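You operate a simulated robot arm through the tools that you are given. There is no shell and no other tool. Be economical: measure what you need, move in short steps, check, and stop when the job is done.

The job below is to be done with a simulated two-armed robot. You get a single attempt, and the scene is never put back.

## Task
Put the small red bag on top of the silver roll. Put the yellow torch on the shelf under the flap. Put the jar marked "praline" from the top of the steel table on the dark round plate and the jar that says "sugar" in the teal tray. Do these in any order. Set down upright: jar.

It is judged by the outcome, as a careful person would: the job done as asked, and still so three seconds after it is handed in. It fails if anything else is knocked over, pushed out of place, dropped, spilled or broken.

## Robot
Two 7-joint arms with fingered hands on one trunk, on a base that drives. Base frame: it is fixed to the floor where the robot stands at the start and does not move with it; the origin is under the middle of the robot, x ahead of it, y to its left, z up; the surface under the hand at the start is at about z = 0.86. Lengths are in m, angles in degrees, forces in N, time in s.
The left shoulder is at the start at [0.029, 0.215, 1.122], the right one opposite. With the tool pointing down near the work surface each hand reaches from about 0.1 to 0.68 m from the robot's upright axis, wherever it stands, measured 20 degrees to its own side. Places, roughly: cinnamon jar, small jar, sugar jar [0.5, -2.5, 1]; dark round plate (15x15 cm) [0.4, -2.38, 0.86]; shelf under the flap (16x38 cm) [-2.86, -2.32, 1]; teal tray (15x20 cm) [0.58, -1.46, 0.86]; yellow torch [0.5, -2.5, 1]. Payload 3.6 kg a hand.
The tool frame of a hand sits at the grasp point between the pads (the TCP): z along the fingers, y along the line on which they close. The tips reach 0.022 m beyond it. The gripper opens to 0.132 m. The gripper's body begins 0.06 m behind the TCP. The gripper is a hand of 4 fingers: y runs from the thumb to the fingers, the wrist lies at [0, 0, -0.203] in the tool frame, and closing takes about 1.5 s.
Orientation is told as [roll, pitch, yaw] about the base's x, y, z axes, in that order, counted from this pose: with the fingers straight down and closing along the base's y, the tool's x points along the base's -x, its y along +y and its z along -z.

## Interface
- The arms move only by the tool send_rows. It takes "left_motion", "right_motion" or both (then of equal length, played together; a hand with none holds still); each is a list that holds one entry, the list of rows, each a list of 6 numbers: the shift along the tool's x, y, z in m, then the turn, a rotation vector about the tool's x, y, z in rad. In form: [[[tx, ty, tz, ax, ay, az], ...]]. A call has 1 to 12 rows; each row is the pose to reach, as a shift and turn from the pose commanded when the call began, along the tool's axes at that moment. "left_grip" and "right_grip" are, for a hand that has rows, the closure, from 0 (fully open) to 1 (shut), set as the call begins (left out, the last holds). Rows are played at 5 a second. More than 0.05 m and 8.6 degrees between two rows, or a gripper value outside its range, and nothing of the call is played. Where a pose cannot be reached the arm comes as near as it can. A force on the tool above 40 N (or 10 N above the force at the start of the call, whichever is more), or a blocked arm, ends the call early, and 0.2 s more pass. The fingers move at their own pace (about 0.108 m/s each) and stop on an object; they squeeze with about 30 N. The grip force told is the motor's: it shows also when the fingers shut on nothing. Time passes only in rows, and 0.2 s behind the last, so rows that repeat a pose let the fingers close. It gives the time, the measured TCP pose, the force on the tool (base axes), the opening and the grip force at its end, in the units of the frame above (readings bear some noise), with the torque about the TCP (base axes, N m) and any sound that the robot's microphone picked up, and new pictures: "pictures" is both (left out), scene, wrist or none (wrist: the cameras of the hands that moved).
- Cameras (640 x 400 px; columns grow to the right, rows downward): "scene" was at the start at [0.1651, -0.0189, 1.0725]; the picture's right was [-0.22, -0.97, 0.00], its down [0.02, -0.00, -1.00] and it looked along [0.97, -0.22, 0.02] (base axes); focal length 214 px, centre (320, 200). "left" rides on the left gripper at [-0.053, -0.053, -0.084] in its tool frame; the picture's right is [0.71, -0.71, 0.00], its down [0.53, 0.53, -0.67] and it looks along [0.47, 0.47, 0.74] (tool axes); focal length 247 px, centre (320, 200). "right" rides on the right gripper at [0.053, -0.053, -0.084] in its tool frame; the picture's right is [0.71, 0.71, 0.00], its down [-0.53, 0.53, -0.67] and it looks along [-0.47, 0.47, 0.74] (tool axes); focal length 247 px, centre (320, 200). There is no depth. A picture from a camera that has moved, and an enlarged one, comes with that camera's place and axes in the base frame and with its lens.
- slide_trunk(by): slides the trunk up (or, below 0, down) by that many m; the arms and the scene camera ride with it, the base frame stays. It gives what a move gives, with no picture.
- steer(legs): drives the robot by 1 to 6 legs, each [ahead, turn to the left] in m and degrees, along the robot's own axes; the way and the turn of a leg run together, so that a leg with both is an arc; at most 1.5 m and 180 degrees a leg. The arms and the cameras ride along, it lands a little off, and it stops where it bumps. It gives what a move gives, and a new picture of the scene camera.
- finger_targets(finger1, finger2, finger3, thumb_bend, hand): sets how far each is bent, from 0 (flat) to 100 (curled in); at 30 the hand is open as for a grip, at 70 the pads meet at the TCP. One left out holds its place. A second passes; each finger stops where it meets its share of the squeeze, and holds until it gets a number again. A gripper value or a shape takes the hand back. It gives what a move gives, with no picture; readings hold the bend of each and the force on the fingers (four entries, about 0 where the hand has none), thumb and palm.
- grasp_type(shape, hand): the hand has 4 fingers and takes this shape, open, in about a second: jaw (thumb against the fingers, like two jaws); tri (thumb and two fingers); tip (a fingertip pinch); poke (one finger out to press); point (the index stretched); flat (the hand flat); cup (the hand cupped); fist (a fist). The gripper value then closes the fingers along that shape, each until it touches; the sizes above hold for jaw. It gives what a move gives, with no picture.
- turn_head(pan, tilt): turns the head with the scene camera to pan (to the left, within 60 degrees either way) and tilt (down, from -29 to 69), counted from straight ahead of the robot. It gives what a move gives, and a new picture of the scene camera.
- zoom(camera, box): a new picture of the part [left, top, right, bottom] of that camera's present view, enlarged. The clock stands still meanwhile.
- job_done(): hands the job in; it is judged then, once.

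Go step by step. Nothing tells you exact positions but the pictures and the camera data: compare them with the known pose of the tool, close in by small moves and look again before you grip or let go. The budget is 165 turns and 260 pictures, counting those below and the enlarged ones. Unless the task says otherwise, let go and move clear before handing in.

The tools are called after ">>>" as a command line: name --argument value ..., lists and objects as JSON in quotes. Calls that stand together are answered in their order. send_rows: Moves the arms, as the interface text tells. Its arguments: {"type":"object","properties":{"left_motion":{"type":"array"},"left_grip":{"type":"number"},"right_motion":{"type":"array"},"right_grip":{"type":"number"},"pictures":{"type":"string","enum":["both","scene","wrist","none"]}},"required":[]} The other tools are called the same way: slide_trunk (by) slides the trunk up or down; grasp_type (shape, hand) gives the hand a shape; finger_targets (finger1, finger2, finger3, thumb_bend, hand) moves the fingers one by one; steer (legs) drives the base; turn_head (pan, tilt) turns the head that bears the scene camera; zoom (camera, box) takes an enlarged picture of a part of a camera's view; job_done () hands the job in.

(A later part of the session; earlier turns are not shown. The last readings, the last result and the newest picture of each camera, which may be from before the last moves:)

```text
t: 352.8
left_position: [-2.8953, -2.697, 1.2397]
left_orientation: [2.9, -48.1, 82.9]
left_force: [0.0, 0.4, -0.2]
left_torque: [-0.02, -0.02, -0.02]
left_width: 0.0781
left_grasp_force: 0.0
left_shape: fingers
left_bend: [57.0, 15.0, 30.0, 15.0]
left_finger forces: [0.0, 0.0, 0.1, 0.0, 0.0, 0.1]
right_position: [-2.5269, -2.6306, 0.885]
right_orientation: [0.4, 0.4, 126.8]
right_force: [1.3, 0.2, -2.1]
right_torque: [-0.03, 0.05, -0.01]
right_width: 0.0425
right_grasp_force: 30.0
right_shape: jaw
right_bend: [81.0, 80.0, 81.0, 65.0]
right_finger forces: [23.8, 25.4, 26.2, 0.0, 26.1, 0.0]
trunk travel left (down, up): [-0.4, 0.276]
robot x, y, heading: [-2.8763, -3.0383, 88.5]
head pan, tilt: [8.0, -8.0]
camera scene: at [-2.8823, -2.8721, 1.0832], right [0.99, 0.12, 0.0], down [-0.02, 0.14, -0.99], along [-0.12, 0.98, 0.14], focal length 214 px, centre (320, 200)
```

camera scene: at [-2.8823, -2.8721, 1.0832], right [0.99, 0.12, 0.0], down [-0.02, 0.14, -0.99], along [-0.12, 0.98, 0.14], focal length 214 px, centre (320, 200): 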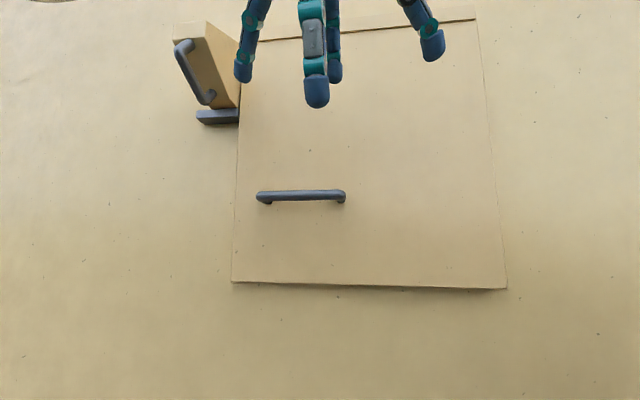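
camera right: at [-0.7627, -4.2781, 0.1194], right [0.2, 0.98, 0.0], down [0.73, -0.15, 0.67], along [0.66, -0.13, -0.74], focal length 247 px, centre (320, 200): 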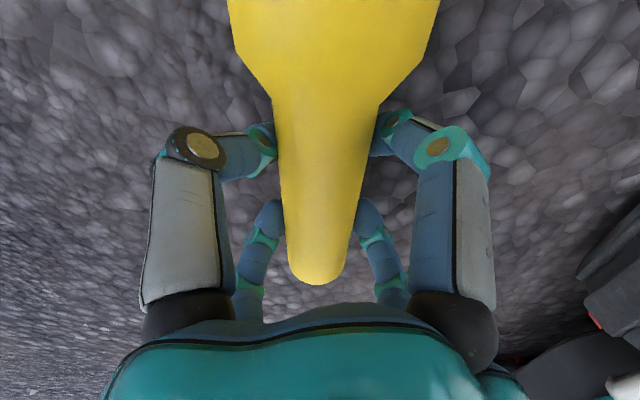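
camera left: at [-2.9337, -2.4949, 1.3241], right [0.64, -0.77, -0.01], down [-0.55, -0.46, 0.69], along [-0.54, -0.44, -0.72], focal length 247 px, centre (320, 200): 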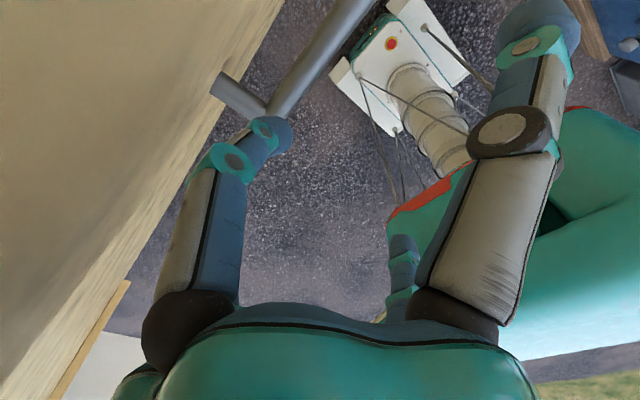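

The bar is at x -3.036…-2.88, y≈-2.505, z≈1.145. I'll bring the pitched left hand just above and in front of it.

>>> send_rows --left_motion '[[[-0.0147, 0.022, 0.0283, -0.016, 0, -0.014], [-0.0294, 0.044, 0.0566, -0.031, 0, -0.028], [-0.0441, 0.066, 0.085, -0.047, 0, -0.042], [-0.0588, 0.088, 0.1133, -0.062, 0, -0.056], [-0.0735, 0.11, 0.1416, -0.078, 0, -0.07], [-0.0735, 0.11, 0.1416, -0.078, 0, -0.07]]]' --pictures "both"

```text
t: 354.2
left_position: [-2.9931, -2.5325, 1.2047]
left_orientation: [3.0, -48.4, 88.9]
left_force: [0.1, -0.1, -0.2]
left_torque: [-0.02, 0.04, -0.02]
left_width: 0.0782
left_grasp_force: 0.1
left_shape: fingers
left_bend: [57.0, 15.0, 30.0, 15.0]
left_finger forces: [0.1, 0.0, 0.1, 0.0, 0.1, 0.0]
right_position: [-2.527, -2.6298, 0.8852]
right_orientation: [0.4, 0.4, 126.9]
right_force: [1.0, 0.4, -1.7]
right_torque: [0.0, 0.04, -0.01]
right_width: 0.0422
right_grasp_force: 29.8
right_shape: jaw
right_bend: [81.0, 80.0, 81.0, 65.0]
right_finger forces: [23.8, 25.7, 26.2, 0.1, 26.1, 0.0]
trunk travel left (down, up): [-0.4, 0.276]
robot x, y, heading: [-2.8725, -3.032, 88.6]
head pan, tilt: [8.0, -8.0]
camera scene: at [-2.8822, -2.8726, 1.0833], right [0.99, 0.12, 0.0], down [-0.02, 0.14, -0.99], along [-0.12, 0.98, 0.14], focal length 214 px, centre (320, 200)
camera left: at [-2.9356, -2.559, 1.2988], right [0.7, -0.46, -0.55], down [-0.51, -0.86, 0.07], along [-0.51, 0.23, -0.83], focal length 247 px, centre (320, 200)
```

scene: 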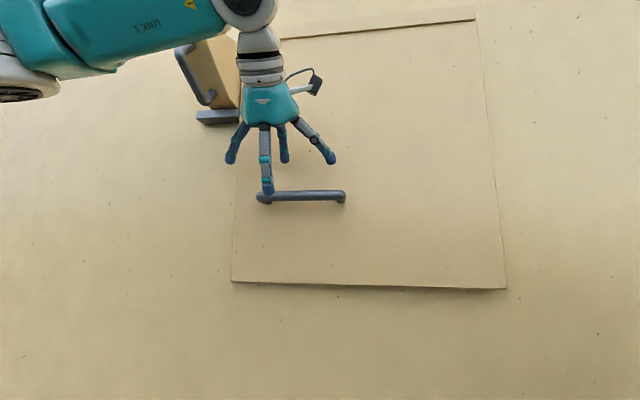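
left: 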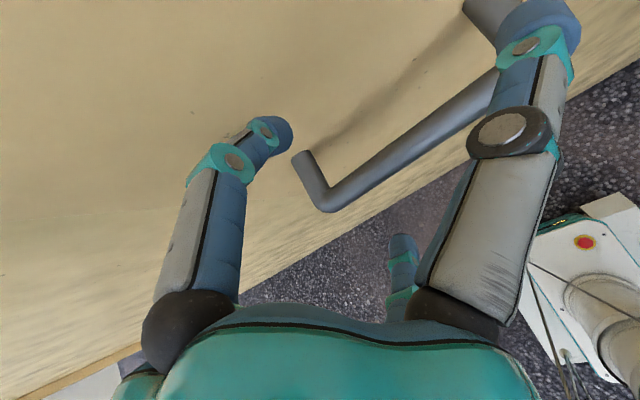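

Finger 1's tip sits directly above the gap between bar and flap. I'll splay the other digits and lower straight down about 6 cm to hook it.

>>> finger_targets --hand "left" --finger2 0 --finger3 10 --thumb_bend 0

>>> send_rows --left_motion '[[[0.0149, 0, 0.0134, 0, 0, 0], [0.0298, 0, 0.0267, 0, 0, 0], [0.0409, 0, 0.0367, 0, 0, 0], [0.0469, 0, 0.0421, 0, 0, 0], [0.0469, 0, 0.0421, 0, 0, 0]]]' --pictures "wrist"

```text
t: 355.2
left_position: [-2.9936, -2.5321, 1.2036]
left_orientation: [2.9, -48.3, 89.0]
left_force: [-0.5, 0.9, 0.1]
left_torque: [0.01, -0.03, 0.02]
left_width: 0.0895
left_grasp_force: 0.1
left_shape: fingers
left_bend: [57.0, 1.0, 10.0, 0.0]
left_finger forces: [0.1, 0.0, 0.0, 0.0, 0.0, 0.1]
right_position: [-2.5265, -2.6296, 0.8847]
right_orientation: [0.4, 0.5, 126.9]
right_force: [-0.2, -0.3, -1.5]
right_torque: [-0.01, 0.04, -0.01]
right_width: 0.0421
right_grasp_force: 29.5
right_shape: jaw
right_bend: [81.0, 80.0, 81.0, 65.0]
right_finger forces: [23.7, 25.7, 26.2, 0.0, 26.1, 0.0]
trunk travel left (down, up): [-0.4, 0.276]
robot x, y, heading: [-2.8788, -3.0384, 88.7]
head pan, tilt: [8.0, -8.0]
```

```text
t: 356.4
left_position: [-2.9938, -2.5338, 1.1407]
left_orientation: [3.0, -48.4, 88.8]
left_force: [1.1, -3.1, 3.0]
left_torque: [-0.02, -0.2, -0.2]
left_width: 0.09
left_grasp_force: 1.1
left_shape: fingers
left_bend: [57.0, 1.0, 10.0, 2.0]
left_finger forces: [0.1, 0.0, 0.1, 0.1, 2.2, 0.0]
right_position: [-2.5262, -2.6323, 0.8843]
right_orientation: [0.2, 0.4, 126.9]
right_force: [0.0, 0.3, -2.2]
right_torque: [0.01, 0.05, 0.04]
right_width: 0.0422
right_grasp_force: 30.1
right_shape: jaw
right_bend: [81.0, 80.0, 81.0, 65.0]
right_finger forces: [23.7, 25.6, 26.2, 0.0, 26.1, 0.0]
trunk travel left (down, up): [-0.4, 0.276]
robot x, y, heading: [-2.8786, -3.0369, 89.1]
head pan, tilt: [8.0, -8.0]
camera left: at [-2.9366, -2.5608, 1.2354], right [0.7, -0.46, -0.55], down [-0.51, -0.86, 0.07], along [-0.51, 0.23, -0.83], focal length 247 px, centre (320, 200)
```

left: 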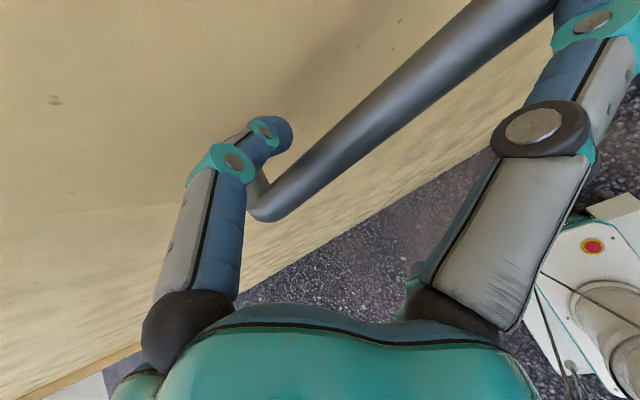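

Finger 1 is behind the bar. I'll pull the flap open along its arc to about 30° and check.

>>> send_rows --left_motion '[[[0.0045, 0, 0.004, 0, 0, 0], [0.0232, 0, -0.0258, 0, 0, 0], [0.0396, 0, -0.0573, 0, 0, 0], [0.0527, 0, -0.09, 0, 0, 0], [0.0634, 0, -0.1237, 0, 0, 0], [0.071, 0, -0.1583, 0, 0, 0], [0.0756, 0, -0.1934, 0, 0, 0], [0.0756, 0, -0.1934, 0, 0, 0]]]' --pictures "both"

```text
t: 358.2
left_position: [-2.9874, -2.728, 1.2119]
left_orientation: [3.0, -48.4, 89.1]
left_force: [-0.2, -0.1, -0.7]
left_torque: [0.02, -0.02, 0.03]
left_width: 0.09
left_grasp_force: 0.0
left_shape: fingers
left_bend: [57.0, 1.0, 10.0, 0.0]
left_finger forces: [0.0, 0.0, 0.0, 0.0, 0.1, 0.0]
right_position: [-2.5258, -2.6302, 0.8841]
right_orientation: [0.3, 0.5, 126.9]
right_force: [-0.6, 0.1, -2.9]
right_torque: [0.01, 0.08, -0.02]
right_width: 0.0424
right_grasp_force: 29.8
right_shape: jaw
right_bend: [81.0, 80.0, 81.0, 65.0]
right_finger forces: [23.6, 25.5, 26.2, 0.0, 26.0, 0.0]
trunk travel left (down, up): [-0.4, 0.276]
robot x, y, heading: [-2.8756, -3.0357, 88.6]
head pan, tilt: [8.0, -8.0]
camera scene: at [-2.8824, -2.8719, 1.0831], right [0.99, 0.12, 0.0], down [-0.02, 0.14, -0.99], along [-0.12, 0.98, 0.14], focal length 214 px, centre (320, 200)
camera left: at [-2.9302, -2.7542, 1.3064], right [0.7, -0.46, -0.55], down [-0.51, -0.86, 0.07], along [-0.51, 0.23, -0.83], focal length 247 px, centre (320, 200)
```

scene: 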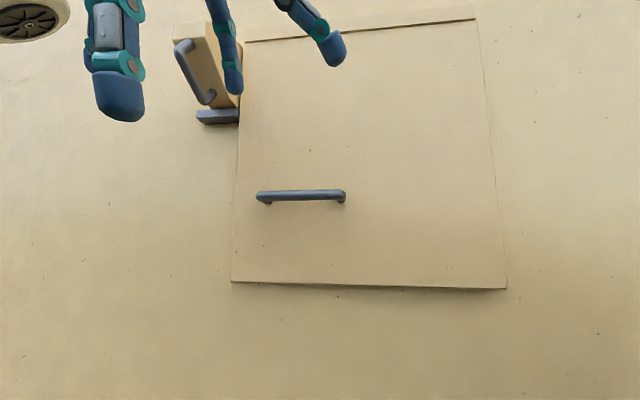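
left: 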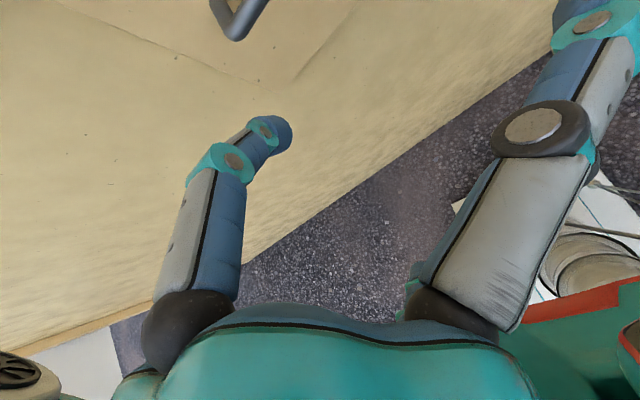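

The hook slipped off. I'll re-insert deeper and clamp the bar between fingers 1 and 3.

>>> send_rows --left_motion '[[[-0.031, 0, 0.0375, 0, 0, 0], [-0.062, 0, 0.075, 0, 0, 0], [-0.093, 0, 0.1125, 0, 0, 0], [-0.124, 0, 0.15, 0, 0, 0], [-0.107, 0, 0.1654, 0, 0, 0], [-0.09, 0, 0.181, 0, 0, 0], [-0.0727, 0, 0.1961, 0, 0, 0], [-0.0727, 0, 0.1961, 0, 0, 0]]]' --pictures "none"

>>> finger_targets --hand "left" --finger3 75 --finger1 75

>>> finger_targets --hand "left" --finger3 95 --finger1 95

>>> zoom --camera "left" --box '[0, 0, 640, 400]'

```text
t: 360.0
left_position: [-2.9932, -2.5348, 1.1356]
left_orientation: [3.1, -48.2, 88.9]
left_force: [-0.7, -1.1, 1.0]
left_torque: [-0.01, 0.01, -0.08]
left_width: 0.0897
left_grasp_force: 0.8
left_shape: fingers
left_bend: [57.0, 1.0, 10.0, 0.0]
left_finger forces: [0.1, 0.0, 0.0, 0.1, 0.6, 0.0]
right_position: [-2.526, -2.6309, 0.8853]
right_orientation: [0.3, 0.4, 127.0]
right_force: [-0.3, 0.6, -1.7]
right_torque: [0.01, 0.08, -0.02]
right_width: 0.0422
right_grasp_force: 29.4
right_shape: jaw
right_bend: [81.0, 80.0, 81.0, 65.0]
right_finger forces: [23.6, 25.4, 26.0, 0.1, 25.9, 0.0]
trunk travel left (down, up): [-0.4, 0.276]
robot x, y, heading: [-2.8732, -3.0323, 88.7]
head pan, tilt: [8.0, -8.0]
```

```text
t: 361.0
left_position: [-2.9941, -2.5323, 1.1353]
left_orientation: [3.0, -48.4, 88.9]
left_force: [-1.7, 0.7, 0.2]
left_torque: [0.02, 0.22, -0.74]
left_width: 0.0873
left_grasp_force: 9.0
left_shape: fingers
left_bend: [63.0, 1.0, 74.0, 2.0]
left_finger forces: [9.0, 0.0, 1.6, 0.0, 7.8, 0.0]
right_position: [-2.5276, -2.6306, 0.8843]
right_orientation: [0.3, 0.3, 126.8]
right_force: [-0.1, -0.1, -1.8]
right_torque: [0.04, 0.07, -0.04]
right_width: 0.0423
right_grasp_force: 30.3
right_shape: jaw
right_bend: [81.0, 80.0, 81.0, 65.0]
right_finger forces: [23.6, 25.4, 26.1, 0.1, 25.9, 0.1]
trunk travel left (down, up): [-0.4, 0.276]
robot x, y, heading: [-2.8744, -3.0335, 88.7]
head pan, tilt: [8.0, -8.0]
```

```text
t: 362.0
left_position: [-2.9948, -2.5327, 1.1361]
left_orientation: [2.9, -48.2, 89.0]
left_force: [-0.4, -0.3, -7.0]
left_torque: [-0.02, 0.16, -0.7]
left_width: 0.0871
left_grasp_force: 12.9
left_shape: fingers
left_bend: [63.0, 1.0, 77.0, 2.0]
left_finger forces: [9.5, 0.0, 9.0, 0.0, 7.1, 0.1]
right_position: [-2.5268, -2.6298, 0.8854]
right_orientation: [0.3, 0.5, 126.9]
right_force: [-0.4, 0.5, -1.5]
right_torque: [0.04, 0.04, 0.0]
right_width: 0.042
right_grasp_force: 29.8
right_shape: jaw
right_bend: [81.0, 80.0, 81.0, 65.0]
right_finger forces: [23.7, 25.4, 26.0, 0.1, 25.8, 0.0]
trunk travel left (down, up): [-0.4, 0.276]
robot x, y, heading: [-2.8723, -3.0361, 88.8]
head pan, tilt: [8.0, -8.0]
```

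```text
1.00 times, centred on (320, 200) of left (not enlarged: the box is as wide or as high as the picture)
camera zoom: at [-2.9366, -2.5594, 1.2289], right [0.7, -0.46, -0.55], down [-0.51, -0.86, 0.07], along [-0.51, 0.23, -0.83], focal length 247 px, centre (320, 200)
```

zoom: 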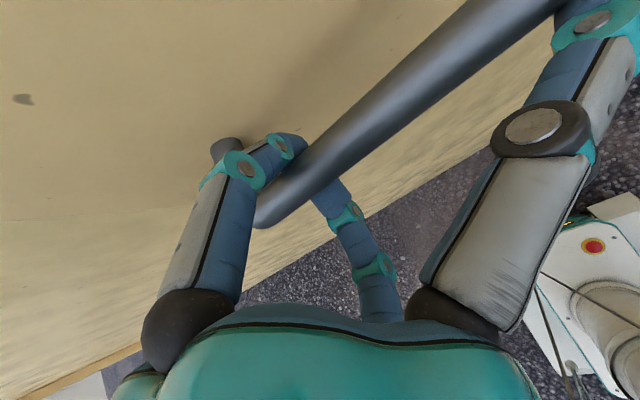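

The bar is clamped by fingers 1 and 3. I'll pull gently along the arc to 20°.

>>> send_rows --left_motion '[[[0.0094, 0, -0.0149, 0, 0, 0], [0.0187, 0, -0.0298, 0, 0, 0], [0.0269, 0, -0.0455, 0, 0, 0], [0.0351, 0, -0.0613, 0, 0, 0], [0.0416, 0, -0.0777, 0, 0, 0], [0.0482, 0, -0.094, 0, 0, 0], [0.0535, 0, -0.1108, 0, 0, 0], [0.0589, 0, -0.1277, 0, 0, 0]]]' --pictures "scene"

```text
t: 363.8
left_position: [-2.9932, -2.67, 1.1783]
left_orientation: [2.7, -48.4, 89.3]
left_force: [-9.1, -3.9, -12.6]
left_torque: [-0.34, -0.12, -0.69]
left_width: 0.0872
left_grasp_force: 16.0
left_shape: fingers
left_bend: [64.0, 1.0, 78.0, 2.0]
left_finger forces: [13.9, 0.1, 12.0, 0.0, 6.5, 0.1]
right_position: [-2.5278, -2.6316, 0.8856]
right_orientation: [0.1, 0.4, 126.9]
right_force: [0.3, 0.7, -2.6]
right_torque: [-0.01, 0.09, 0.02]
right_width: 0.0424
right_grasp_force: 30.1
right_shape: jaw
right_bend: [81.0, 80.0, 81.0, 64.0]
right_finger forces: [23.6, 25.4, 26.1, 0.0, 25.9, 0.0]
trunk travel left (down, up): [-0.4, 0.276]
robot x, y, heading: [-2.8769, -3.0342, 88.7]
head pan, tilt: [8.0, -8.0]
camera scene: at [-2.8837, -2.8726, 1.0833], right [0.99, 0.12, 0.0], down [-0.01, 0.14, -0.99], along [-0.12, 0.98, 0.14], focal length 214 px, centre (320, 200)
```

scene: 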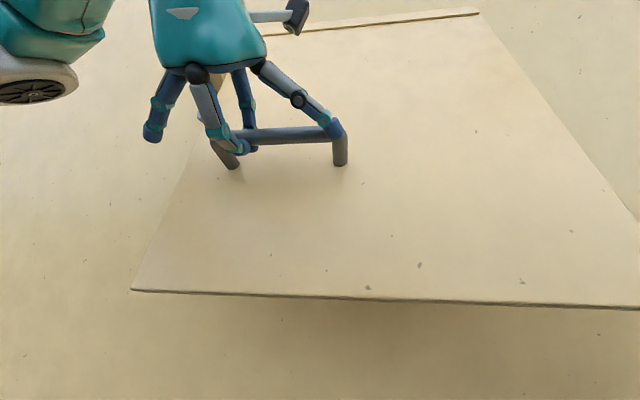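

The flap is opening. I'll continue to about 45°, gradually steepening the left hand.

>>> send_rows --left_motion '[[[0.0038, 0, -0.0173, 0, 0.04, 0], [0.0076, 0, -0.0346, 0, 0.08, 0], [0.01, 0, -0.0521, 0, 0.12, 0], [0.0122, 0, -0.0697, 0, 0.16, 0], [0.0128, 0, -0.0874, 0, 0.2, 0], [0.0133, 0, -0.1051, 0, 0.24, 0], [0.0124, 0, -0.1228, 0, 0.28, 0], [0.0114, 0, -0.1406, 0, 0.32, 0], [0.0091, 0, -0.1582, 0, 0.36, 0], [0.0068, 0, -0.1759, 0, 0.4, 0], [0.0068, 0, -0.1759, 0, 0.4, 0]]]' --pictures "scene"

```text
t: 366.2
left_position: [-2.9865, -2.8015, 1.2872]
left_orientation: [2.0, -25.3, 90.3]
left_force: [-12.6, 10.2, -1.1]
left_torque: [-0.03, -0.05, 0.24]
left_width: 0.0881
left_grasp_force: 9.1
left_shape: fingers
left_bend: [60.0, 1.0, 79.0, 0.0]
left_finger forces: [13.4, 0.1, 5.2, 0.0, 0.0, 0.0]
right_position: [-2.5291, -2.6285, 0.8848]
right_orientation: [0.4, 0.6, 126.9]
right_force: [-0.3, 0.3, -2.5]
right_torque: [0.0, 0.09, 0.0]
right_width: 0.0422
right_grasp_force: 30.3
right_shape: jaw
right_bend: [81.0, 80.0, 81.0, 64.0]
right_finger forces: [23.7, 25.3, 26.0, 0.1, 25.8, 0.0]
trunk travel left (down, up): [-0.4, 0.276]
robot x, y, heading: [-2.8735, -3.037, 88.6]
head pan, tilt: [8.0, -8.0]
camera scene: at [-2.8842, -2.8705, 1.0828], right [0.99, 0.12, 0.0], down [-0.01, 0.14, -0.99], along [-0.12, 0.98, 0.14], focal length 214 px, centre (320, 200)
```

scene: 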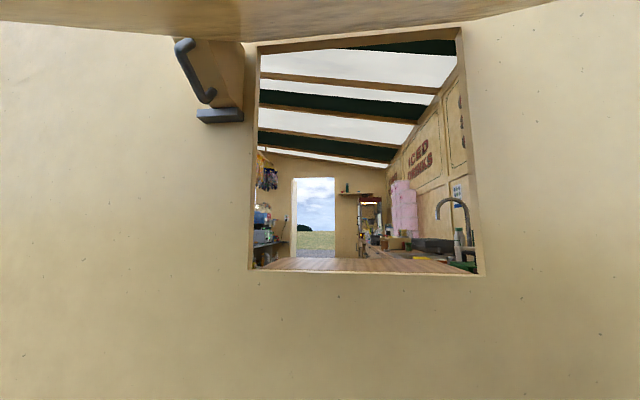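

The flap is open and I can see the shelf (z≈1.0, x -3.07…-2.64). I'll bring the torch in front of the opening with the right hand, levelled along x and pitched 30°.

>>> send_rows --right_motion '[[[-0.0164, 0.024, -0.0183, 0.0381, -0.044, -0.0152], [-0.0328, 0.0479, -0.0367, 0.0762, -0.088, -0.0303], [-0.0492, 0.0719, -0.055, 0.1143, -0.1319, -0.0455], [-0.0656, 0.0958, -0.0733, 0.1524, -0.1759, -0.0606], [-0.0819, 0.1198, -0.0917, 0.1906, -0.2199, -0.0758], [-0.0983, 0.1437, -0.11, 0.2287, -0.2639, -0.0909], [-0.1147, 0.1677, -0.1283, 0.2668, -0.3078, -0.1061], [-0.1311, 0.1916, -0.1467, 0.3049, -0.3518, -0.1212], [-0.1475, 0.2156, -0.165, 0.343, -0.3958, -0.1364], [-0.1475, 0.2156, -0.165, 0.343, -0.3958, -0.1364]]]' --pictures "scene"

```text
t: 368.4
left_position: [-2.9842, -2.8028, 1.2888]
left_orientation: [2.1, -25.3, 90.1]
left_force: [-0.2, 0.3, -0.1]
left_torque: [-0.05, -0.01, 0.02]
left_width: 0.0855
left_grasp_force: 0.5
left_shape: fingers
left_bend: [66.0, 1.0, 82.0, 0.0]
left_finger forces: [0.8, 0.1, 0.1, 0.1, 0.0, 0.1]
right_position: [-2.7879, -2.6401, 1.0488]
right_orientation: [-21.8, -20.4, 138.8]
right_force: [0.6, -0.2, -1.5]
right_torque: [0.03, 0.06, -0.02]
right_width: 0.0298
right_grasp_force: 29.5
right_shape: jaw
right_bend: [85.0, 85.0, 85.0, 59.0]
right_finger forces: [1.7, 0.4, 0.0, 0.0, 1.0, 0.2]
trunk travel left (down, up): [-0.4, 0.276]
robot x, y, heading: [-2.8751, -3.0359, 88.8]
head pan, tilt: [8.0, -8.0]
camera scene: at [-2.8826, -2.8713, 1.0829], right [0.99, 0.12, 0.0], down [-0.02, 0.14, -0.99], along [-0.12, 0.98, 0.14], focal length 214 px, centre (320, 200)
```

scene: 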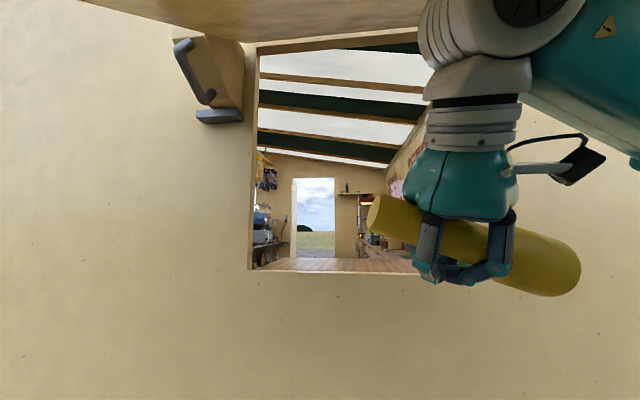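

The torch has slipped inside the closed digits but is cradled by them. I'll raise slightly and carry it in over the shelf.

>>> send_rows --right_motion '[[[-0.007, -0.007, -0.0174, 0, 0, 0], [-0.0335, -0.0228, -0.0005, 0, 0, 0], [-0.06, -0.0385, 0.0164, 0, 0, 0], [-0.0865, -0.0543, 0.0334, 0, 0, 0], [-0.113, -0.07, 0.0503, 0, 0, 0], [-0.1396, -0.0858, 0.0672, 0, 0, 0], [-0.1661, -0.1016, 0.0841, 0, 0, 0], [-0.1926, -0.1173, 0.1011, 0, 0, 0], [-0.2191, -0.1331, 0.118, 0, 0, 0], [-0.2191, -0.1331, 0.118, 0, 0, 0]]]' --pictures "both"

```text
t: 370.4
left_position: [-2.9605, -2.8029, 1.2931]
left_orientation: [4.2, -25.6, 89.5]
left_force: [0.5, -2.7, -0.6]
left_torque: [0.01, 0.03, -0.1]
left_width: 0.0852
left_grasp_force: 1.2
left_shape: fingers
left_bend: [67.0, 0.0, 82.0, 0.0]
left_finger forces: [0.0, 0.6, 0.0, 0.1, 2.2, 0.0]
right_position: [-2.7964, -2.3593, 1.07]
right_orientation: [-20.3, -21.6, 135.7]
right_force: [-0.8, 0.3, -2.5]
right_torque: [0.04, 0.09, 0.0]
right_width: 0.0301
right_grasp_force: 30.4
right_shape: jaw
right_bend: [85.0, 85.0, 85.0, 59.0]
right_finger forces: [2.0, 0.2, 0.1, 0.0, 1.3, 0.1]
trunk travel left (down, up): [-0.4, 0.276]
robot x, y, heading: [-2.8784, -3.0266, 87.4]
head pan, tilt: [8.0, -8.0]
stopped in row 10 (left hand): the force on the tool passed its limit at 59 N (the readings are from after the stop); the commanded pose is now the measured one
camera scene: at [-2.8503, -2.8627, 1.0829], right [0.99, 0.1, -0.03], down [-0.04, 0.13, -0.99], along [-0.09, 0.99, 0.14], focal length 214 px, centre (320, 200)
camera right: at [-2.7216, -2.4051, 1.1413], right [-0.06, -0.87, -0.49], down [-0.74, -0.29, 0.61], along [-0.67, 0.4, -0.63], focal length 247 px, centre (320, 200)
```

scene: 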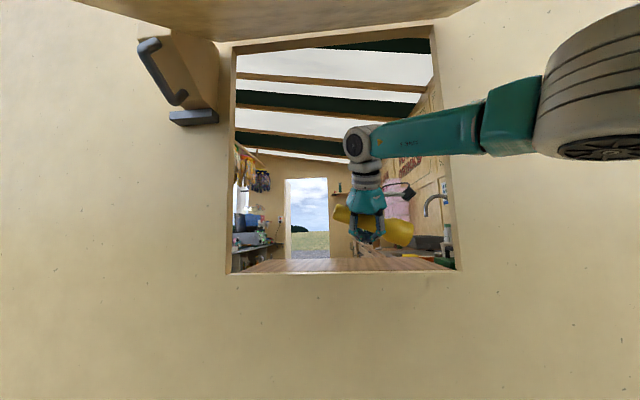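
right: 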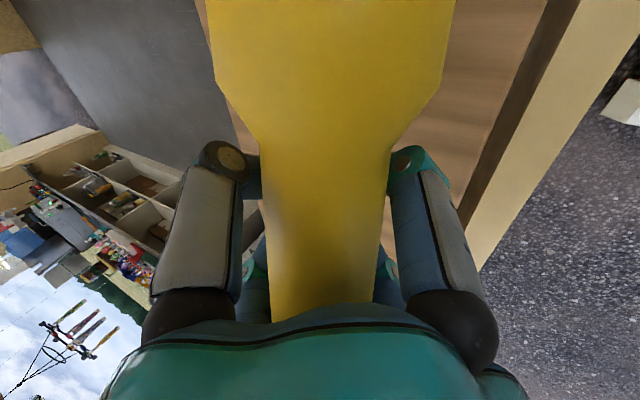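

The torch is over the shelf inside the hatch, and the flap stays open. I'll move a little deeper and lower until light contact.

>>> send_rows --right_motion '[[[-0.009, -0.009, 0.0074, 0, 0, 0], [-0.0185, -0.0184, 0.0148, 0, 0, 0], [-0.015, -0.015, 0.0235, 0, 0, 0], [-0.0122, -0.0122, 0.0305, 0, 0, 0], [-0.0101, -0.0101, 0.0357, 0, 0, 0], [-0.0101, -0.0101, 0.0357, 0, 0, 0]]]' --pictures "none"

>>> zoom --camera "scene" --box '[220, 100, 480, 290]'

```text
t: 371.0
left_position: [-2.9984, -2.8231, 1.3002]
left_orientation: [0.2, -27.8, 92.5]
left_force: [5.1, 31.4, 82.9]
left_torque: [-1.22, 0.95, -0.15]
left_width: 0.0844
left_grasp_force: 54.3
left_shape: fingers
left_bend: [85.0, 0.0, 84.0, 0.0]
left_finger forces: [109.2, 0.1, 0.0, 0.0, 0.0, 0.0]
right_position: [-2.8513, -2.37, 1.073]
right_orientation: [-22.6, -20.2, 138.7]
right_force: [-0.4, 0.7, -3.0]
right_torque: [-0.02, 0.06, -0.02]
right_width: 0.03
right_grasp_force: 30.5
right_shape: jaw
right_bend: [85.0, 85.0, 85.0, 59.0]
right_finger forces: [1.9, 0.2, 0.0, 0.0, 1.0, 0.0]
right hand out of reach, approached as far as the arm can: row 2
trunk travel left (down, up): [-0.4, 0.276]
robot x, y, heading: [-2.873, -3.0445, 90.7]
head pan, tilt: [8.0, -8.0]
stopped in row 2 (left hand): the force on the tool passed its limit at 73 N (the readings are from after the stop); the commanded pose is now the measured one
```

```text
2.11 times, centred on (350, 195) of scene
camera zoom: at [-2.8781, -2.8845, 1.0834], right [0.99, 0.15, -0.01], down [-0.03, 0.14, -0.99], along [-0.15, 0.98, 0.14], focal length 452 px, centre (257, 210)
```

zoom: 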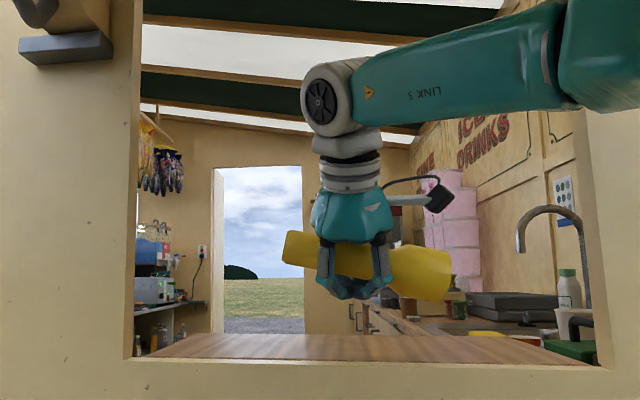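

The left hand is bearing the flap's weight, which interrupted the move. I'll continue lowering the torch in small steps.

>>> send_rows --right_motion '[[[-0.0045, -0.0045, 0.0037, 0, 0, 0], [-0.009, -0.009, 0.0074, 0, 0, 0], [-0.012, -0.012, 0.014, 0, 0, 0], [-0.011, -0.011, 0.02, 0, 0, 0], [-0.009, -0.009, 0.027, 0, 0, 0], [-0.0066, -0.0066, 0.033, 0, 0, 0], [-0.0066, -0.0066, 0.033, 0, 0, 0]]]' --pictures "none"

>>> zoom --camera "scene" --box '[220, 100, 480, 290]'

```text
t: 371.4
left_position: [-2.9978, -2.822, 1.3035]
left_orientation: [-0.2, -28.1, 93.6]
left_force: [19.8, 18.8, 46.7]
left_torque: [-1.0, 0.3, -0.3]
left_width: 0.0839
left_grasp_force: 38.2
left_shape: fingers
left_bend: [82.0, 0.0, 85.0, 0.0]
left_finger forces: [75.8, 0.0, 0.0, 0.0, 0.1, 0.1]
right_position: [-2.848, -2.3621, 1.0692]
right_orientation: [-22.0, -20.1, 138.5]
right_force: [-0.1, -0.3, -1.8]
right_torque: [0.05, 0.04, 0.01]
right_width: 0.0302
right_grasp_force: 29.7
right_shape: jaw
right_bend: [85.0, 85.0, 85.0, 59.0]
right_finger forces: [1.9, 0.2, 0.1, 0.1, 0.7, 0.0]
trunk travel left (down, up): [-0.4, 0.276]
robot x, y, heading: [-2.8712, -3.044, 91.1]
head pan, tilt: [8.0, -8.0]
stopped in row 1 (left hand): the force on the tool passed its limit at 103 N (the readings are from after the stop); the commanded pose is now the measured one
```

```text
2.11 times, centred on (350, 195) of scene
camera zoom: at [-2.8779, -2.8838, 1.0834], right [0.99, 0.15, -0.01], down [-0.03, 0.14, -0.99], along [-0.15, 0.98, 0.14], focal length 452 px, centre (257, 210)
```

zoom: 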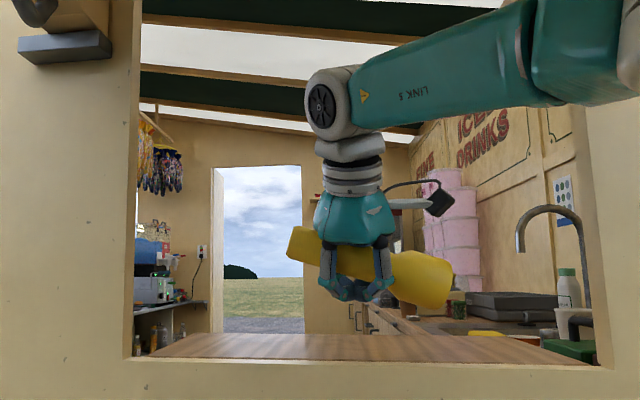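

Finger 1 of the left hand is jammed against the bar. I'll relax it a bit, then continue.

>>> finger_targets --hand "left" --finger1 76

>>> send_rows --right_motion '[[[-0.0045, -0.0045, 0.0037, 0, 0, 0], [-0.009, -0.009, 0.0074, 0, 0, 0], [-0.009, -0.009, 0.014, 0, 0, 0], [-0.007, -0.007, 0.02, 0, 0, 0], [-0.005, -0.005, 0.026, 0, 0, 0], [-0.003, -0.003, 0.032, 0, 0, 0], [-0.003, -0.003, 0.032, 0, 0, 0]]]' --pictures "none"

>>> zoom --camera "scene" --box '[220, 100, 480, 290]'

```text
t: 372.4
left_position: [-2.9985, -2.822, 1.3037]
left_orientation: [0.5, -28.0, 93.4]
left_force: [16.2, 8.9, 43.6]
left_torque: [-0.37, 0.39, -0.27]
left_width: 0.084
left_grasp_force: 29.1
left_shape: fingers
left_bend: [85.0, 0.0, 85.0, 0.0]
left_finger forces: [58.2, 0.1, 0.1, 0.1, 0.1, 0.1]
right_position: [-2.8492, -2.3618, 1.0718]
right_orientation: [-22.2, -20.3, 138.6]
right_force: [-0.7, 0.1, -3.0]
right_torque: [0.06, 0.08, 0.0]
right_width: 0.03
right_grasp_force: 29.8
right_shape: jaw
right_bend: [85.0, 85.0, 85.0, 59.0]
right_finger forces: [1.8, 0.2, 0.1, 0.1, 0.9, 0.0]
trunk travel left (down, up): [-0.4, 0.276]
robot x, y, heading: [-2.871, -3.0441, 90.7]
head pan, tilt: [8.0, -8.0]
```

```text
t: 374.0
left_position: [-2.9998, -2.8225, 1.3015]
left_orientation: [0.8, -27.8, 93.2]
left_force: [14.5, 24.4, 17.1]
left_torque: [-1.38, 0.74, -0.28]
left_width: 0.0837
left_grasp_force: 23.9
left_shape: fingers
left_bend: [84.0, 0.0, 84.0, 0.0]
left_finger forces: [47.6, 0.0, 0.0, 0.0, 0.0, 0.0]
right_position: [-2.8425, -2.3526, 1.0459]
right_orientation: [-22.2, -20.2, 138.7]
right_force: [-0.3, 0.3, -1.6]
right_torque: [0.03, 0.06, 0.03]
right_width: 0.0303
right_grasp_force: 30.2
right_shape: jaw
right_bend: [85.0, 85.0, 85.0, 59.0]
right_finger forces: [1.8, 0.2, 0.1, 0.1, 1.1, 0.1]
right hand out of reach, approached as far as the arm can: row 1, 2, 3, 4, 5, 6, 7
trunk travel left (down, up): [-0.4, 0.276]
robot x, y, heading: [-2.8719, -3.0451, 90.5]
head pan, tilt: [8.0, -8.0]
```

```text
2.11 times, centred on (350, 195) of scene
camera zoom: at [-2.8789, -2.8836, 1.0835], right [0.99, 0.15, -0.01], down [-0.03, 0.14, -0.99], along [-0.15, 0.98, 0.14], focal length 452 px, centre (257, 210)
```

zoom: 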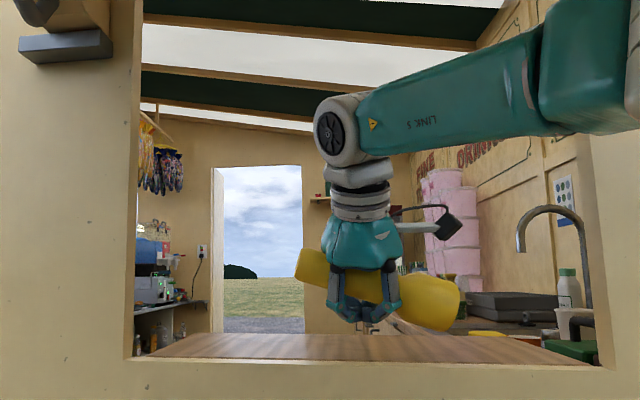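

About 2 cm remain above the shelf. I'll lower further, watching the force.

>>> send_rows --right_motion '[[[0.0026, 0.0026, 0.0065, 0, 0, 0], [0.0052, 0.0052, 0.0131, 0, 0, 0], [0.007, 0.007, 0.0174, 0, 0, 0], [0.0084, 0.0084, 0.0209, 0, 0, 0], [0.0084, 0.0084, 0.0209, 0, 0, 0]]]' --pictures "none"

>>> zoom --camera "scene" --box '[220, 100, 480, 290]'

```text
t: 374.4
left_position: [-3.0014, -2.821, 1.3025]
left_orientation: [0.1, -28.0, 93.6]
left_force: [9.1, 19.0, 15.7]
left_torque: [-1.07, 0.44, -0.18]
left_width: 0.0842
left_grasp_force: 22.2
left_shape: fingers
left_bend: [81.0, 0.0, 84.0, 0.0]
left_finger forces: [44.3, 0.0, 0.0, 0.1, 0.0, 0.0]
right_position: [-2.844, -2.3542, 1.0419]
right_orientation: [-22.3, -20.2, 138.7]
right_force: [-0.5, 0.7, -2.0]
right_torque: [0.04, 0.05, 0.0]
right_width: 0.0301
right_grasp_force: 30.4
right_shape: jaw
right_bend: [85.0, 85.0, 85.0, 59.0]
right_finger forces: [1.8, 0.2, 0.1, 0.1, 0.9, 0.0]
trunk travel left (down, up): [-0.4, 0.276]
robot x, y, heading: [-2.8683, -3.0459, 90.7]
head pan, tilt: [8.0, -8.0]
stopped in row 1 (left hand): the force on the tool passed its limit at 46 N (the readings are from after the stop); the commanded pose is now the measured one
```

```text
2.11 times, centred on (350, 195) of scene
camera zoom: at [-2.8806, -2.8841, 1.0836], right [0.99, 0.15, 0.0], down [-0.03, 0.14, -0.99], along [-0.15, 0.98, 0.14], focal length 452 px, centre (257, 210)
```

zoom: 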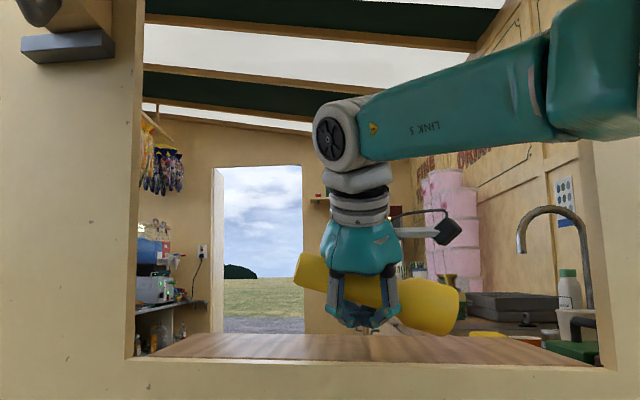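

The left-hand reading keeps interrupting me, so I'll send several short lowering moves in sequence.

>>> send_rows --right_motion '[[[0.0035, 0.0035, 0.0087, 0, 0, 0], [0.0035, 0.0035, 0.0087, 0, 0, 0]]]' --pictures "none"

>>> send_rows --right_motion '[[[0.0028, 0.0028, 0.007, 0, 0, 0], [0.0028, 0.0028, 0.007, 0, 0, 0]]]' --pictures "none"

>>> zoom --camera "scene" --box '[220, 100, 480, 290]'

```text
t: 375.0
left_position: [-3.001, -2.8216, 1.3015]
left_orientation: [0.1, -28.0, 93.3]
left_force: [22.4, 26.3, 13.8]
left_torque: [-1.49, 0.72, -0.4]
left_width: 0.0842
left_grasp_force: 23.3
left_shape: fingers
left_bend: [81.0, 0.0, 84.0, 0.0]
left_finger forces: [47.6, 0.0, 0.0, 0.1, 0.1, 0.0]
right_position: [-2.8443, -2.3541, 1.0305]
right_orientation: [-22.5, -20.1, 138.7]
right_force: [0.0, 0.0, -2.0]
right_torque: [0.02, 0.06, 0.02]
right_width: 0.0301
right_grasp_force: 30.1
right_shape: jaw
right_bend: [85.0, 85.0, 85.0, 59.0]
right_finger forces: [1.8, 0.1, 0.0, 0.1, 1.0, 0.0]
trunk travel left (down, up): [-0.4, 0.276]
robot x, y, heading: [-2.8737, -3.0433, 90.6]
head pan, tilt: [8.0, -8.0]
```

```text
t: 375.6
left_position: [-3.0019, -2.8211, 1.3001]
left_orientation: [0.2, -27.9, 93.2]
left_force: [21.4, 27.3, 10.4]
left_torque: [-1.42, 0.77, -0.36]
left_width: 0.0844
left_grasp_force: 21.2
left_shape: fingers
left_bend: [81.0, 0.0, 84.0, 0.0]
left_finger forces: [43.5, 0.0, 0.0, 0.1, 0.0, 0.0]
right_position: [-2.8465, -2.3529, 1.0249]
right_orientation: [-22.4, -20.1, 138.8]
right_force: [-1.0, 1.1, -2.3]
right_torque: [-0.02, 0.01, -0.01]
right_width: 0.0301
right_grasp_force: 30.1
right_shape: jaw
right_bend: [85.0, 85.0, 85.0, 59.0]
right_finger forces: [1.4, 0.3, 0.0, 0.0, 1.0, 0.1]
trunk travel left (down, up): [-0.4, 0.276]
robot x, y, heading: [-2.8696, -3.0482, 90.7]
head pan, tilt: [8.0, -8.0]
```

```text
2.11 times, centred on (350, 195) of scene
camera zoom: at [-2.8821, -2.8838, 1.0835], right [0.99, 0.15, 0.0], down [-0.02, 0.14, -0.99], along [-0.15, 0.98, 0.14], focal length 452 px, centre (257, 210)
```

zoom: 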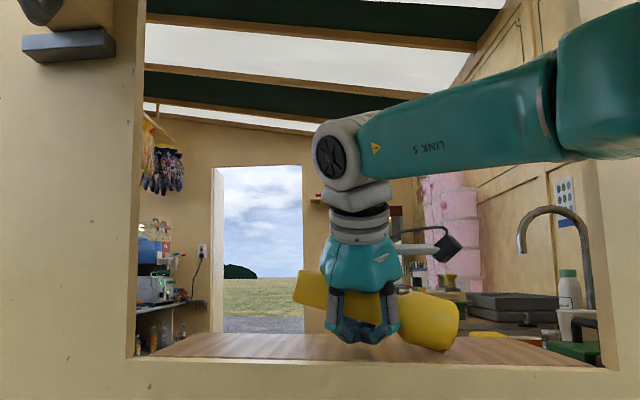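

Very close. I'll lower another ~7 mm, then open the digits gradually.

>>> send_rows --right_motion '[[[0.0014, 0.0014, 0.0035, 0, 0, 0], [0.0028, 0.0028, 0.007, 0, 0, 0], [0.0028, 0.0028, 0.007, 0, 0, 0]]]' --pictures "none"

>>> finger_targets --hand "right" --finger1 70 --finger2 70 --finger3 70 --thumb_bend 58

>>> finger_targets --hand "right" --finger1 58 --finger2 58 --finger3 58 --thumb_bend 54

>>> zoom --camera "scene" --box '[220, 100, 480, 290]'

```text
t: 376.4
left_position: [-3.0029, -2.8209, 1.3014]
left_orientation: [0.2, -28.0, 93.4]
left_force: [20.5, 21.4, 13.4]
left_torque: [-1.11, 0.65, -0.36]
left_width: 0.0843
left_grasp_force: 19.2
left_shape: fingers
left_bend: [80.0, 0.0, 83.0, 0.0]
left_finger forces: [39.6, 0.0, 0.0, 0.0, 0.1, 0.0]
right_position: [-2.847, -2.3525, 1.0162]
right_orientation: [-22.4, -20.1, 138.6]
right_force: [0.5, 0.4, -1.5]
right_torque: [0.05, -0.03, 0.04]
right_width: 0.0301
right_grasp_force: 30.7
right_shape: jaw
right_bend: [85.0, 85.0, 85.0, 59.0]
right_finger forces: [0.9, 0.5, 0.0, 0.0, 1.0, 0.0]
trunk travel left (down, up): [-0.4, 0.276]
robot x, y, heading: [-2.8686, -3.0454, 90.8]
head pan, tilt: [8.0, -8.0]
```

```text
t: 377.4
left_position: [-3.004, -2.821, 1.3018]
left_orientation: [0.2, -28.2, 93.4]
left_force: [17.6, 22.4, 19.4]
left_torque: [-1.08, 0.69, -0.33]
left_width: 0.0846
left_grasp_force: 23.0
left_shape: fingers
left_bend: [80.0, 0.0, 83.0, 0.0]
left_finger forces: [45.6, 0.0, 0.1, 0.0, 0.0, 0.0]
right_position: [-2.8469, -2.3536, 1.0209]
right_orientation: [-22.8, -20.3, 138.9]
right_force: [0.9, -8.0, 30.4]
right_torque: [0.0, 0.02, -0.01]
right_width: 0.0141
right_grasp_force: 30.9
right_shape: fingers
right_bend: [73.0, 73.0, 67.0, 57.0]
right_finger forces: [30.6, 25.8, 5.4, 0.0, 0.0, 0.0]
trunk travel left (down, up): [-0.4, 0.276]
robot x, y, heading: [-2.8686, -3.0458, 90.6]
head pan, tilt: [8.0, -8.0]
```

```text
t: 378.4
left_position: [-3.0039, -2.8207, 1.3023]
left_orientation: [0.2, -27.9, 93.3]
left_force: [13.6, 19.1, 21.7]
left_torque: [-0.94, 0.57, -0.26]
left_width: 0.0845
left_grasp_force: 21.1
left_shape: fingers
left_bend: [80.0, 0.0, 83.0, 0.0]
left_finger forces: [44.0, 0.1, 0.1, 0.0, 0.0, 0.0]
right_position: [-2.847, -2.3525, 1.0187]
right_orientation: [-22.6, -20.5, 138.9]
right_force: [-3.0, 10.5, 26.6]
right_torque: [0.2, 0.05, 0.01]
right_width: 0.0201
right_grasp_force: 20.5
right_shape: fingers
right_bend: [77.0, 76.0, 57.0, 54.0]
right_finger forces: [21.8, 18.8, 0.2, 0.0, 0.8, 0.1]
trunk travel left (down, up): [-0.4, 0.276]
robot x, y, heading: [-2.8706, -3.0433, 90.9]
head pan, tilt: [8.0, -8.0]
```

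```text
2.11 times, centred on (350, 195) of scene
camera zoom: at [-2.8826, -2.8835, 1.0836], right [0.99, 0.15, 0.0], down [-0.02, 0.14, -0.99], along [-0.15, 0.98, 0.14], focal length 452 px, centre (257, 210)
```

zoom: 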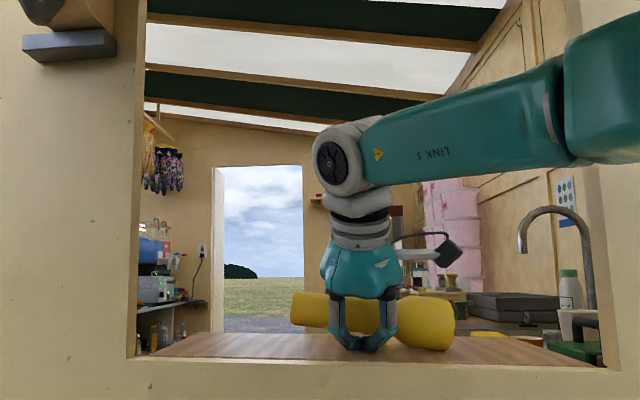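

The digits press on the shelf as they open, so I'll raise slightly while opening further.

>>> send_rows --right_motion '[[[-0.0042, -0.0042, -0.0104, 0, 0, 0], [-0.0056, -0.0056, -0.0139, 0, 0, 0], [-0.0056, -0.0056, -0.0139, 0, 0, 0]]]' --pictures "none"

>>> finger_targets --hand "right" --finger1 50 --finger2 50 --finger3 50 --thumb_bend 48

>>> zoom --camera "scene" --box '[220, 100, 480, 290]'

```text
t: 379.2
left_position: [-3.0018, -2.8209, 1.3017]
left_orientation: [0.3, -28.1, 93.5]
left_force: [-6.5, 8.9, 35.4]
left_torque: [-0.35, 0.11, 0.01]
left_width: 0.0842
left_grasp_force: 24.6
left_shape: fingers
left_bend: [81.0, 0.0, 84.0, 0.0]
left_finger forces: [49.3, 0.0, 0.1, 0.0, 0.1, 0.0]
right_position: [-2.8445, -2.3527, 1.0309]
right_orientation: [-22.3, -20.0, 138.6]
right_force: [0.1, 1.3, 6.1]
right_torque: [0.04, 0.01, 0.0]
right_width: 0.0229
right_grasp_force: 5.0
right_shape: fingers
right_bend: [61.0, 62.0, 57.0, 54.0]
right_finger forces: [5.9, 3.6, 0.0, 0.0, 0.7, 0.1]
trunk travel left (down, up): [-0.4, 0.276]
robot x, y, heading: [-2.8684, -3.0423, 90.5]
head pan, tilt: [8.0, -8.0]
```

```text
t: 380.2
left_position: [-3.0027, -2.8212, 1.3023]
left_orientation: [0.3, -28.0, 93.4]
left_force: [-7.9, 7.7, 40.7]
left_torque: [-0.22, -0.01, 0.05]
left_width: 0.084
left_grasp_force: 25.2
left_shape: fingers
left_bend: [82.0, 0.0, 84.0, 0.0]
left_finger forces: [51.0, 0.1, 0.0, 0.0, 0.0, 0.0]
right_position: [-2.8449, -2.3533, 1.0341]
right_orientation: [-22.4, -20.3, 138.7]
right_force: [1.2, 5.8, 21.3]
right_torque: [0.09, -0.04, 0.0]
right_width: 0.0348
right_grasp_force: 12.3
right_shape: fingers
right_bend: [57.0, 58.0, 50.0, 48.0]
right_finger forces: [11.0, 12.8, 0.1, 0.1, 0.6, 0.0]
trunk travel left (down, up): [-0.4, 0.276]
robot x, y, heading: [-2.8718, -3.0441, 91.1]
head pan, tilt: [8.0, -8.0]
```

```text
2.11 times, centred on (350, 195) of scene
camera zoom: at [-2.8811, -2.8835, 1.0837], right [0.99, 0.15, 0.0], down [-0.03, 0.14, -0.99], along [-0.15, 0.98, 0.14], focal length 452 px, centre (257, 210)
```

zoom: 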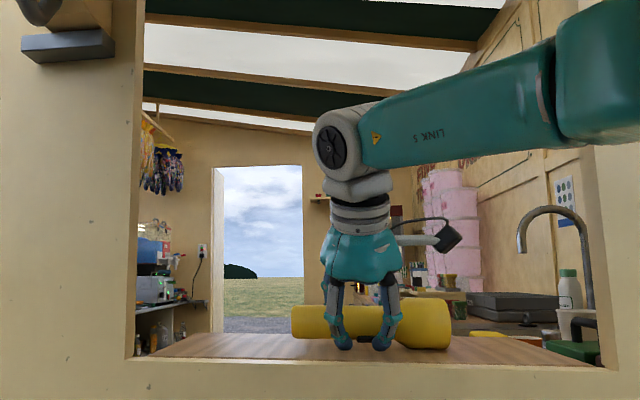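

The torch now rests on the shelf. I'll alternately raise and open further.

>>> send_rows --right_motion '[[[-0.0042, -0.0042, -0.0104, 0, 0, 0], [-0.0049, -0.0049, -0.0122, 0, 0, 0], [-0.0049, -0.0049, -0.0122, 0, 0, 0]]]' --pictures "none"

>>> finger_targets --hand "right" --finger1 42 --finger2 42 --finger3 42 --thumb_bend 42

>>> send_rows --right_motion '[[[-0.0042, -0.0042, -0.0104, 0, 0, 0], [-0.0042, -0.0042, -0.0104, 0, 0, 0]]]' --pictures "none"

>>> finger_targets --hand "right" --finger1 32 --finger2 32 --finger3 32 --thumb_bend 32

>>> zoom --camera "scene" --box '[220, 100, 480, 290]'

```text
t: 381.0
left_position: [-3.001, -2.8206, 1.3024]
left_orientation: [0.3, -28.0, 93.6]
left_force: [-10.9, 1.7, 50.5]
left_torque: [0.18, -0.22, 0.14]
left_width: 0.084
left_grasp_force: 27.2
left_shape: fingers
left_bend: [83.0, 0.0, 84.0, 0.0]
left_finger forces: [53.5, 0.0, 0.1, 0.1, 0.1, 0.0]
right_position: [-2.8445, -2.3542, 1.045]
right_orientation: [-22.1, -20.1, 138.7]
right_force: [0.2, 0.1, 0.4]
right_torque: [0.01, 0.0, -0.02]
right_width: 0.0432
right_grasp_force: 0.1
right_shape: fingers
right_bend: [50.0, 50.0, 50.0, 48.0]
right_finger forces: [0.0, 0.2, 0.0, 0.0, 0.1, 0.1]
trunk travel left (down, up): [-0.4, 0.276]
robot x, y, heading: [-2.8695, -3.044, 90.8]
head pan, tilt: [8.0, -8.0]
```

```text
t: 382.0
left_position: [-3.0016, -2.8203, 1.3035]
left_orientation: [0.3, -27.9, 93.6]
left_force: [-11.7, 0.2, 50.4]
left_torque: [0.28, -0.19, 0.13]
left_width: 0.0837
left_grasp_force: 26.6
left_shape: fingers
left_bend: [84.0, 0.0, 85.0, 0.0]
left_finger forces: [53.6, 0.0, 0.1, 0.0, 0.1, 0.0]
right_position: [-2.8447, -2.3537, 1.0464]
right_orientation: [-22.3, -20.2, 138.7]
right_force: [0.4, -0.7, 0.4]
right_torque: [0.0, 0.02, 0.0]
right_width: 0.0593
right_grasp_force: 0.0
right_shape: fingers
right_bend: [42.0, 42.0, 42.0, 42.0]
right_finger forces: [0.0, 0.0, 0.0, 0.1, 0.0, 0.0]
trunk travel left (down, up): [-0.4, 0.276]
robot x, y, heading: [-2.8702, -3.0468, 90.6]
head pan, tilt: [8.0, -8.0]
```

```text
t: 382.6
left_position: [-3.0005, -2.8224, 1.3032]
left_orientation: [0.1, -28.2, 93.5]
left_force: [-6.9, 0.0, 53.5]
left_torque: [0.23, -0.1, 0.1]
left_width: 0.0839
left_grasp_force: 28.0
left_shape: fingers
left_bend: [85.0, 0.0, 85.0, 0.0]
left_finger forces: [57.0, 0.0, 0.1, 0.0, 0.0, 0.0]
right_position: [-2.8438, -2.3549, 1.0592]
right_orientation: [-22.3, -20.2, 138.7]
right_force: [0.2, 0.0, 0.3]
right_torque: [-0.04, -0.01, 0.04]
right_width: 0.0593
right_grasp_force: 0.1
right_shape: fingers
right_bend: [42.0, 42.0, 42.0, 42.0]
right_finger forces: [0.1, 0.0, 0.0, 0.1, 0.0, 0.0]
trunk travel left (down, up): [-0.4, 0.276]
robot x, y, heading: [-2.8737, -3.0417, 90.7]
head pan, tilt: [8.0, -8.0]
```

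```text
t: 383.6
left_position: [-3.0009, -2.8223, 1.303]
left_orientation: [0.0, -28.1, 93.5]
left_force: [-6.8, 0.4, 52.3]
left_torque: [0.2, -0.13, 0.1]
left_width: 0.0837
left_grasp_force: 28.3
left_shape: fingers
left_bend: [85.0, 0.0, 85.0, 0.0]
left_finger forces: [56.8, 0.1, 0.0, 0.0, 0.0, 0.0]
right_position: [-2.8451, -2.3544, 1.0597]
right_orientation: [-22.4, -20.1, 138.7]
right_force: [-0.7, -0.4, 0.5]
right_torque: [0.0, -0.01, -0.02]
right_width: 0.0829
right_grasp_force: 0.0
right_shape: fingers
right_bend: [32.0, 32.0, 32.0, 32.0]
right_finger forces: [0.0, 0.0, 0.0, 0.1, 0.1, 0.0]
trunk travel left (down, up): [-0.4, 0.276]
robot x, y, heading: [-2.8744, -3.0455, 90.5]
head pan, tilt: [8.0, -8.0]
```

```text
2.11 times, centred on (350, 195) of scene
camera zoom: at [-2.8806, -2.8844, 1.0837], right [0.99, 0.15, 0.0], down [-0.03, 0.14, -0.99], along [-0.15, 0.98, 0.14], focal length 452 px, centre (257, 210)
```

zoom: 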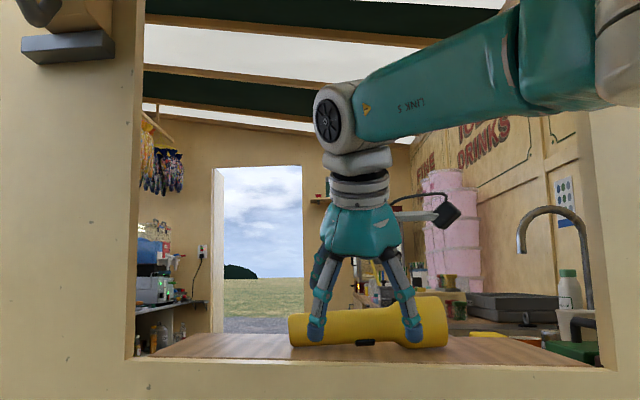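

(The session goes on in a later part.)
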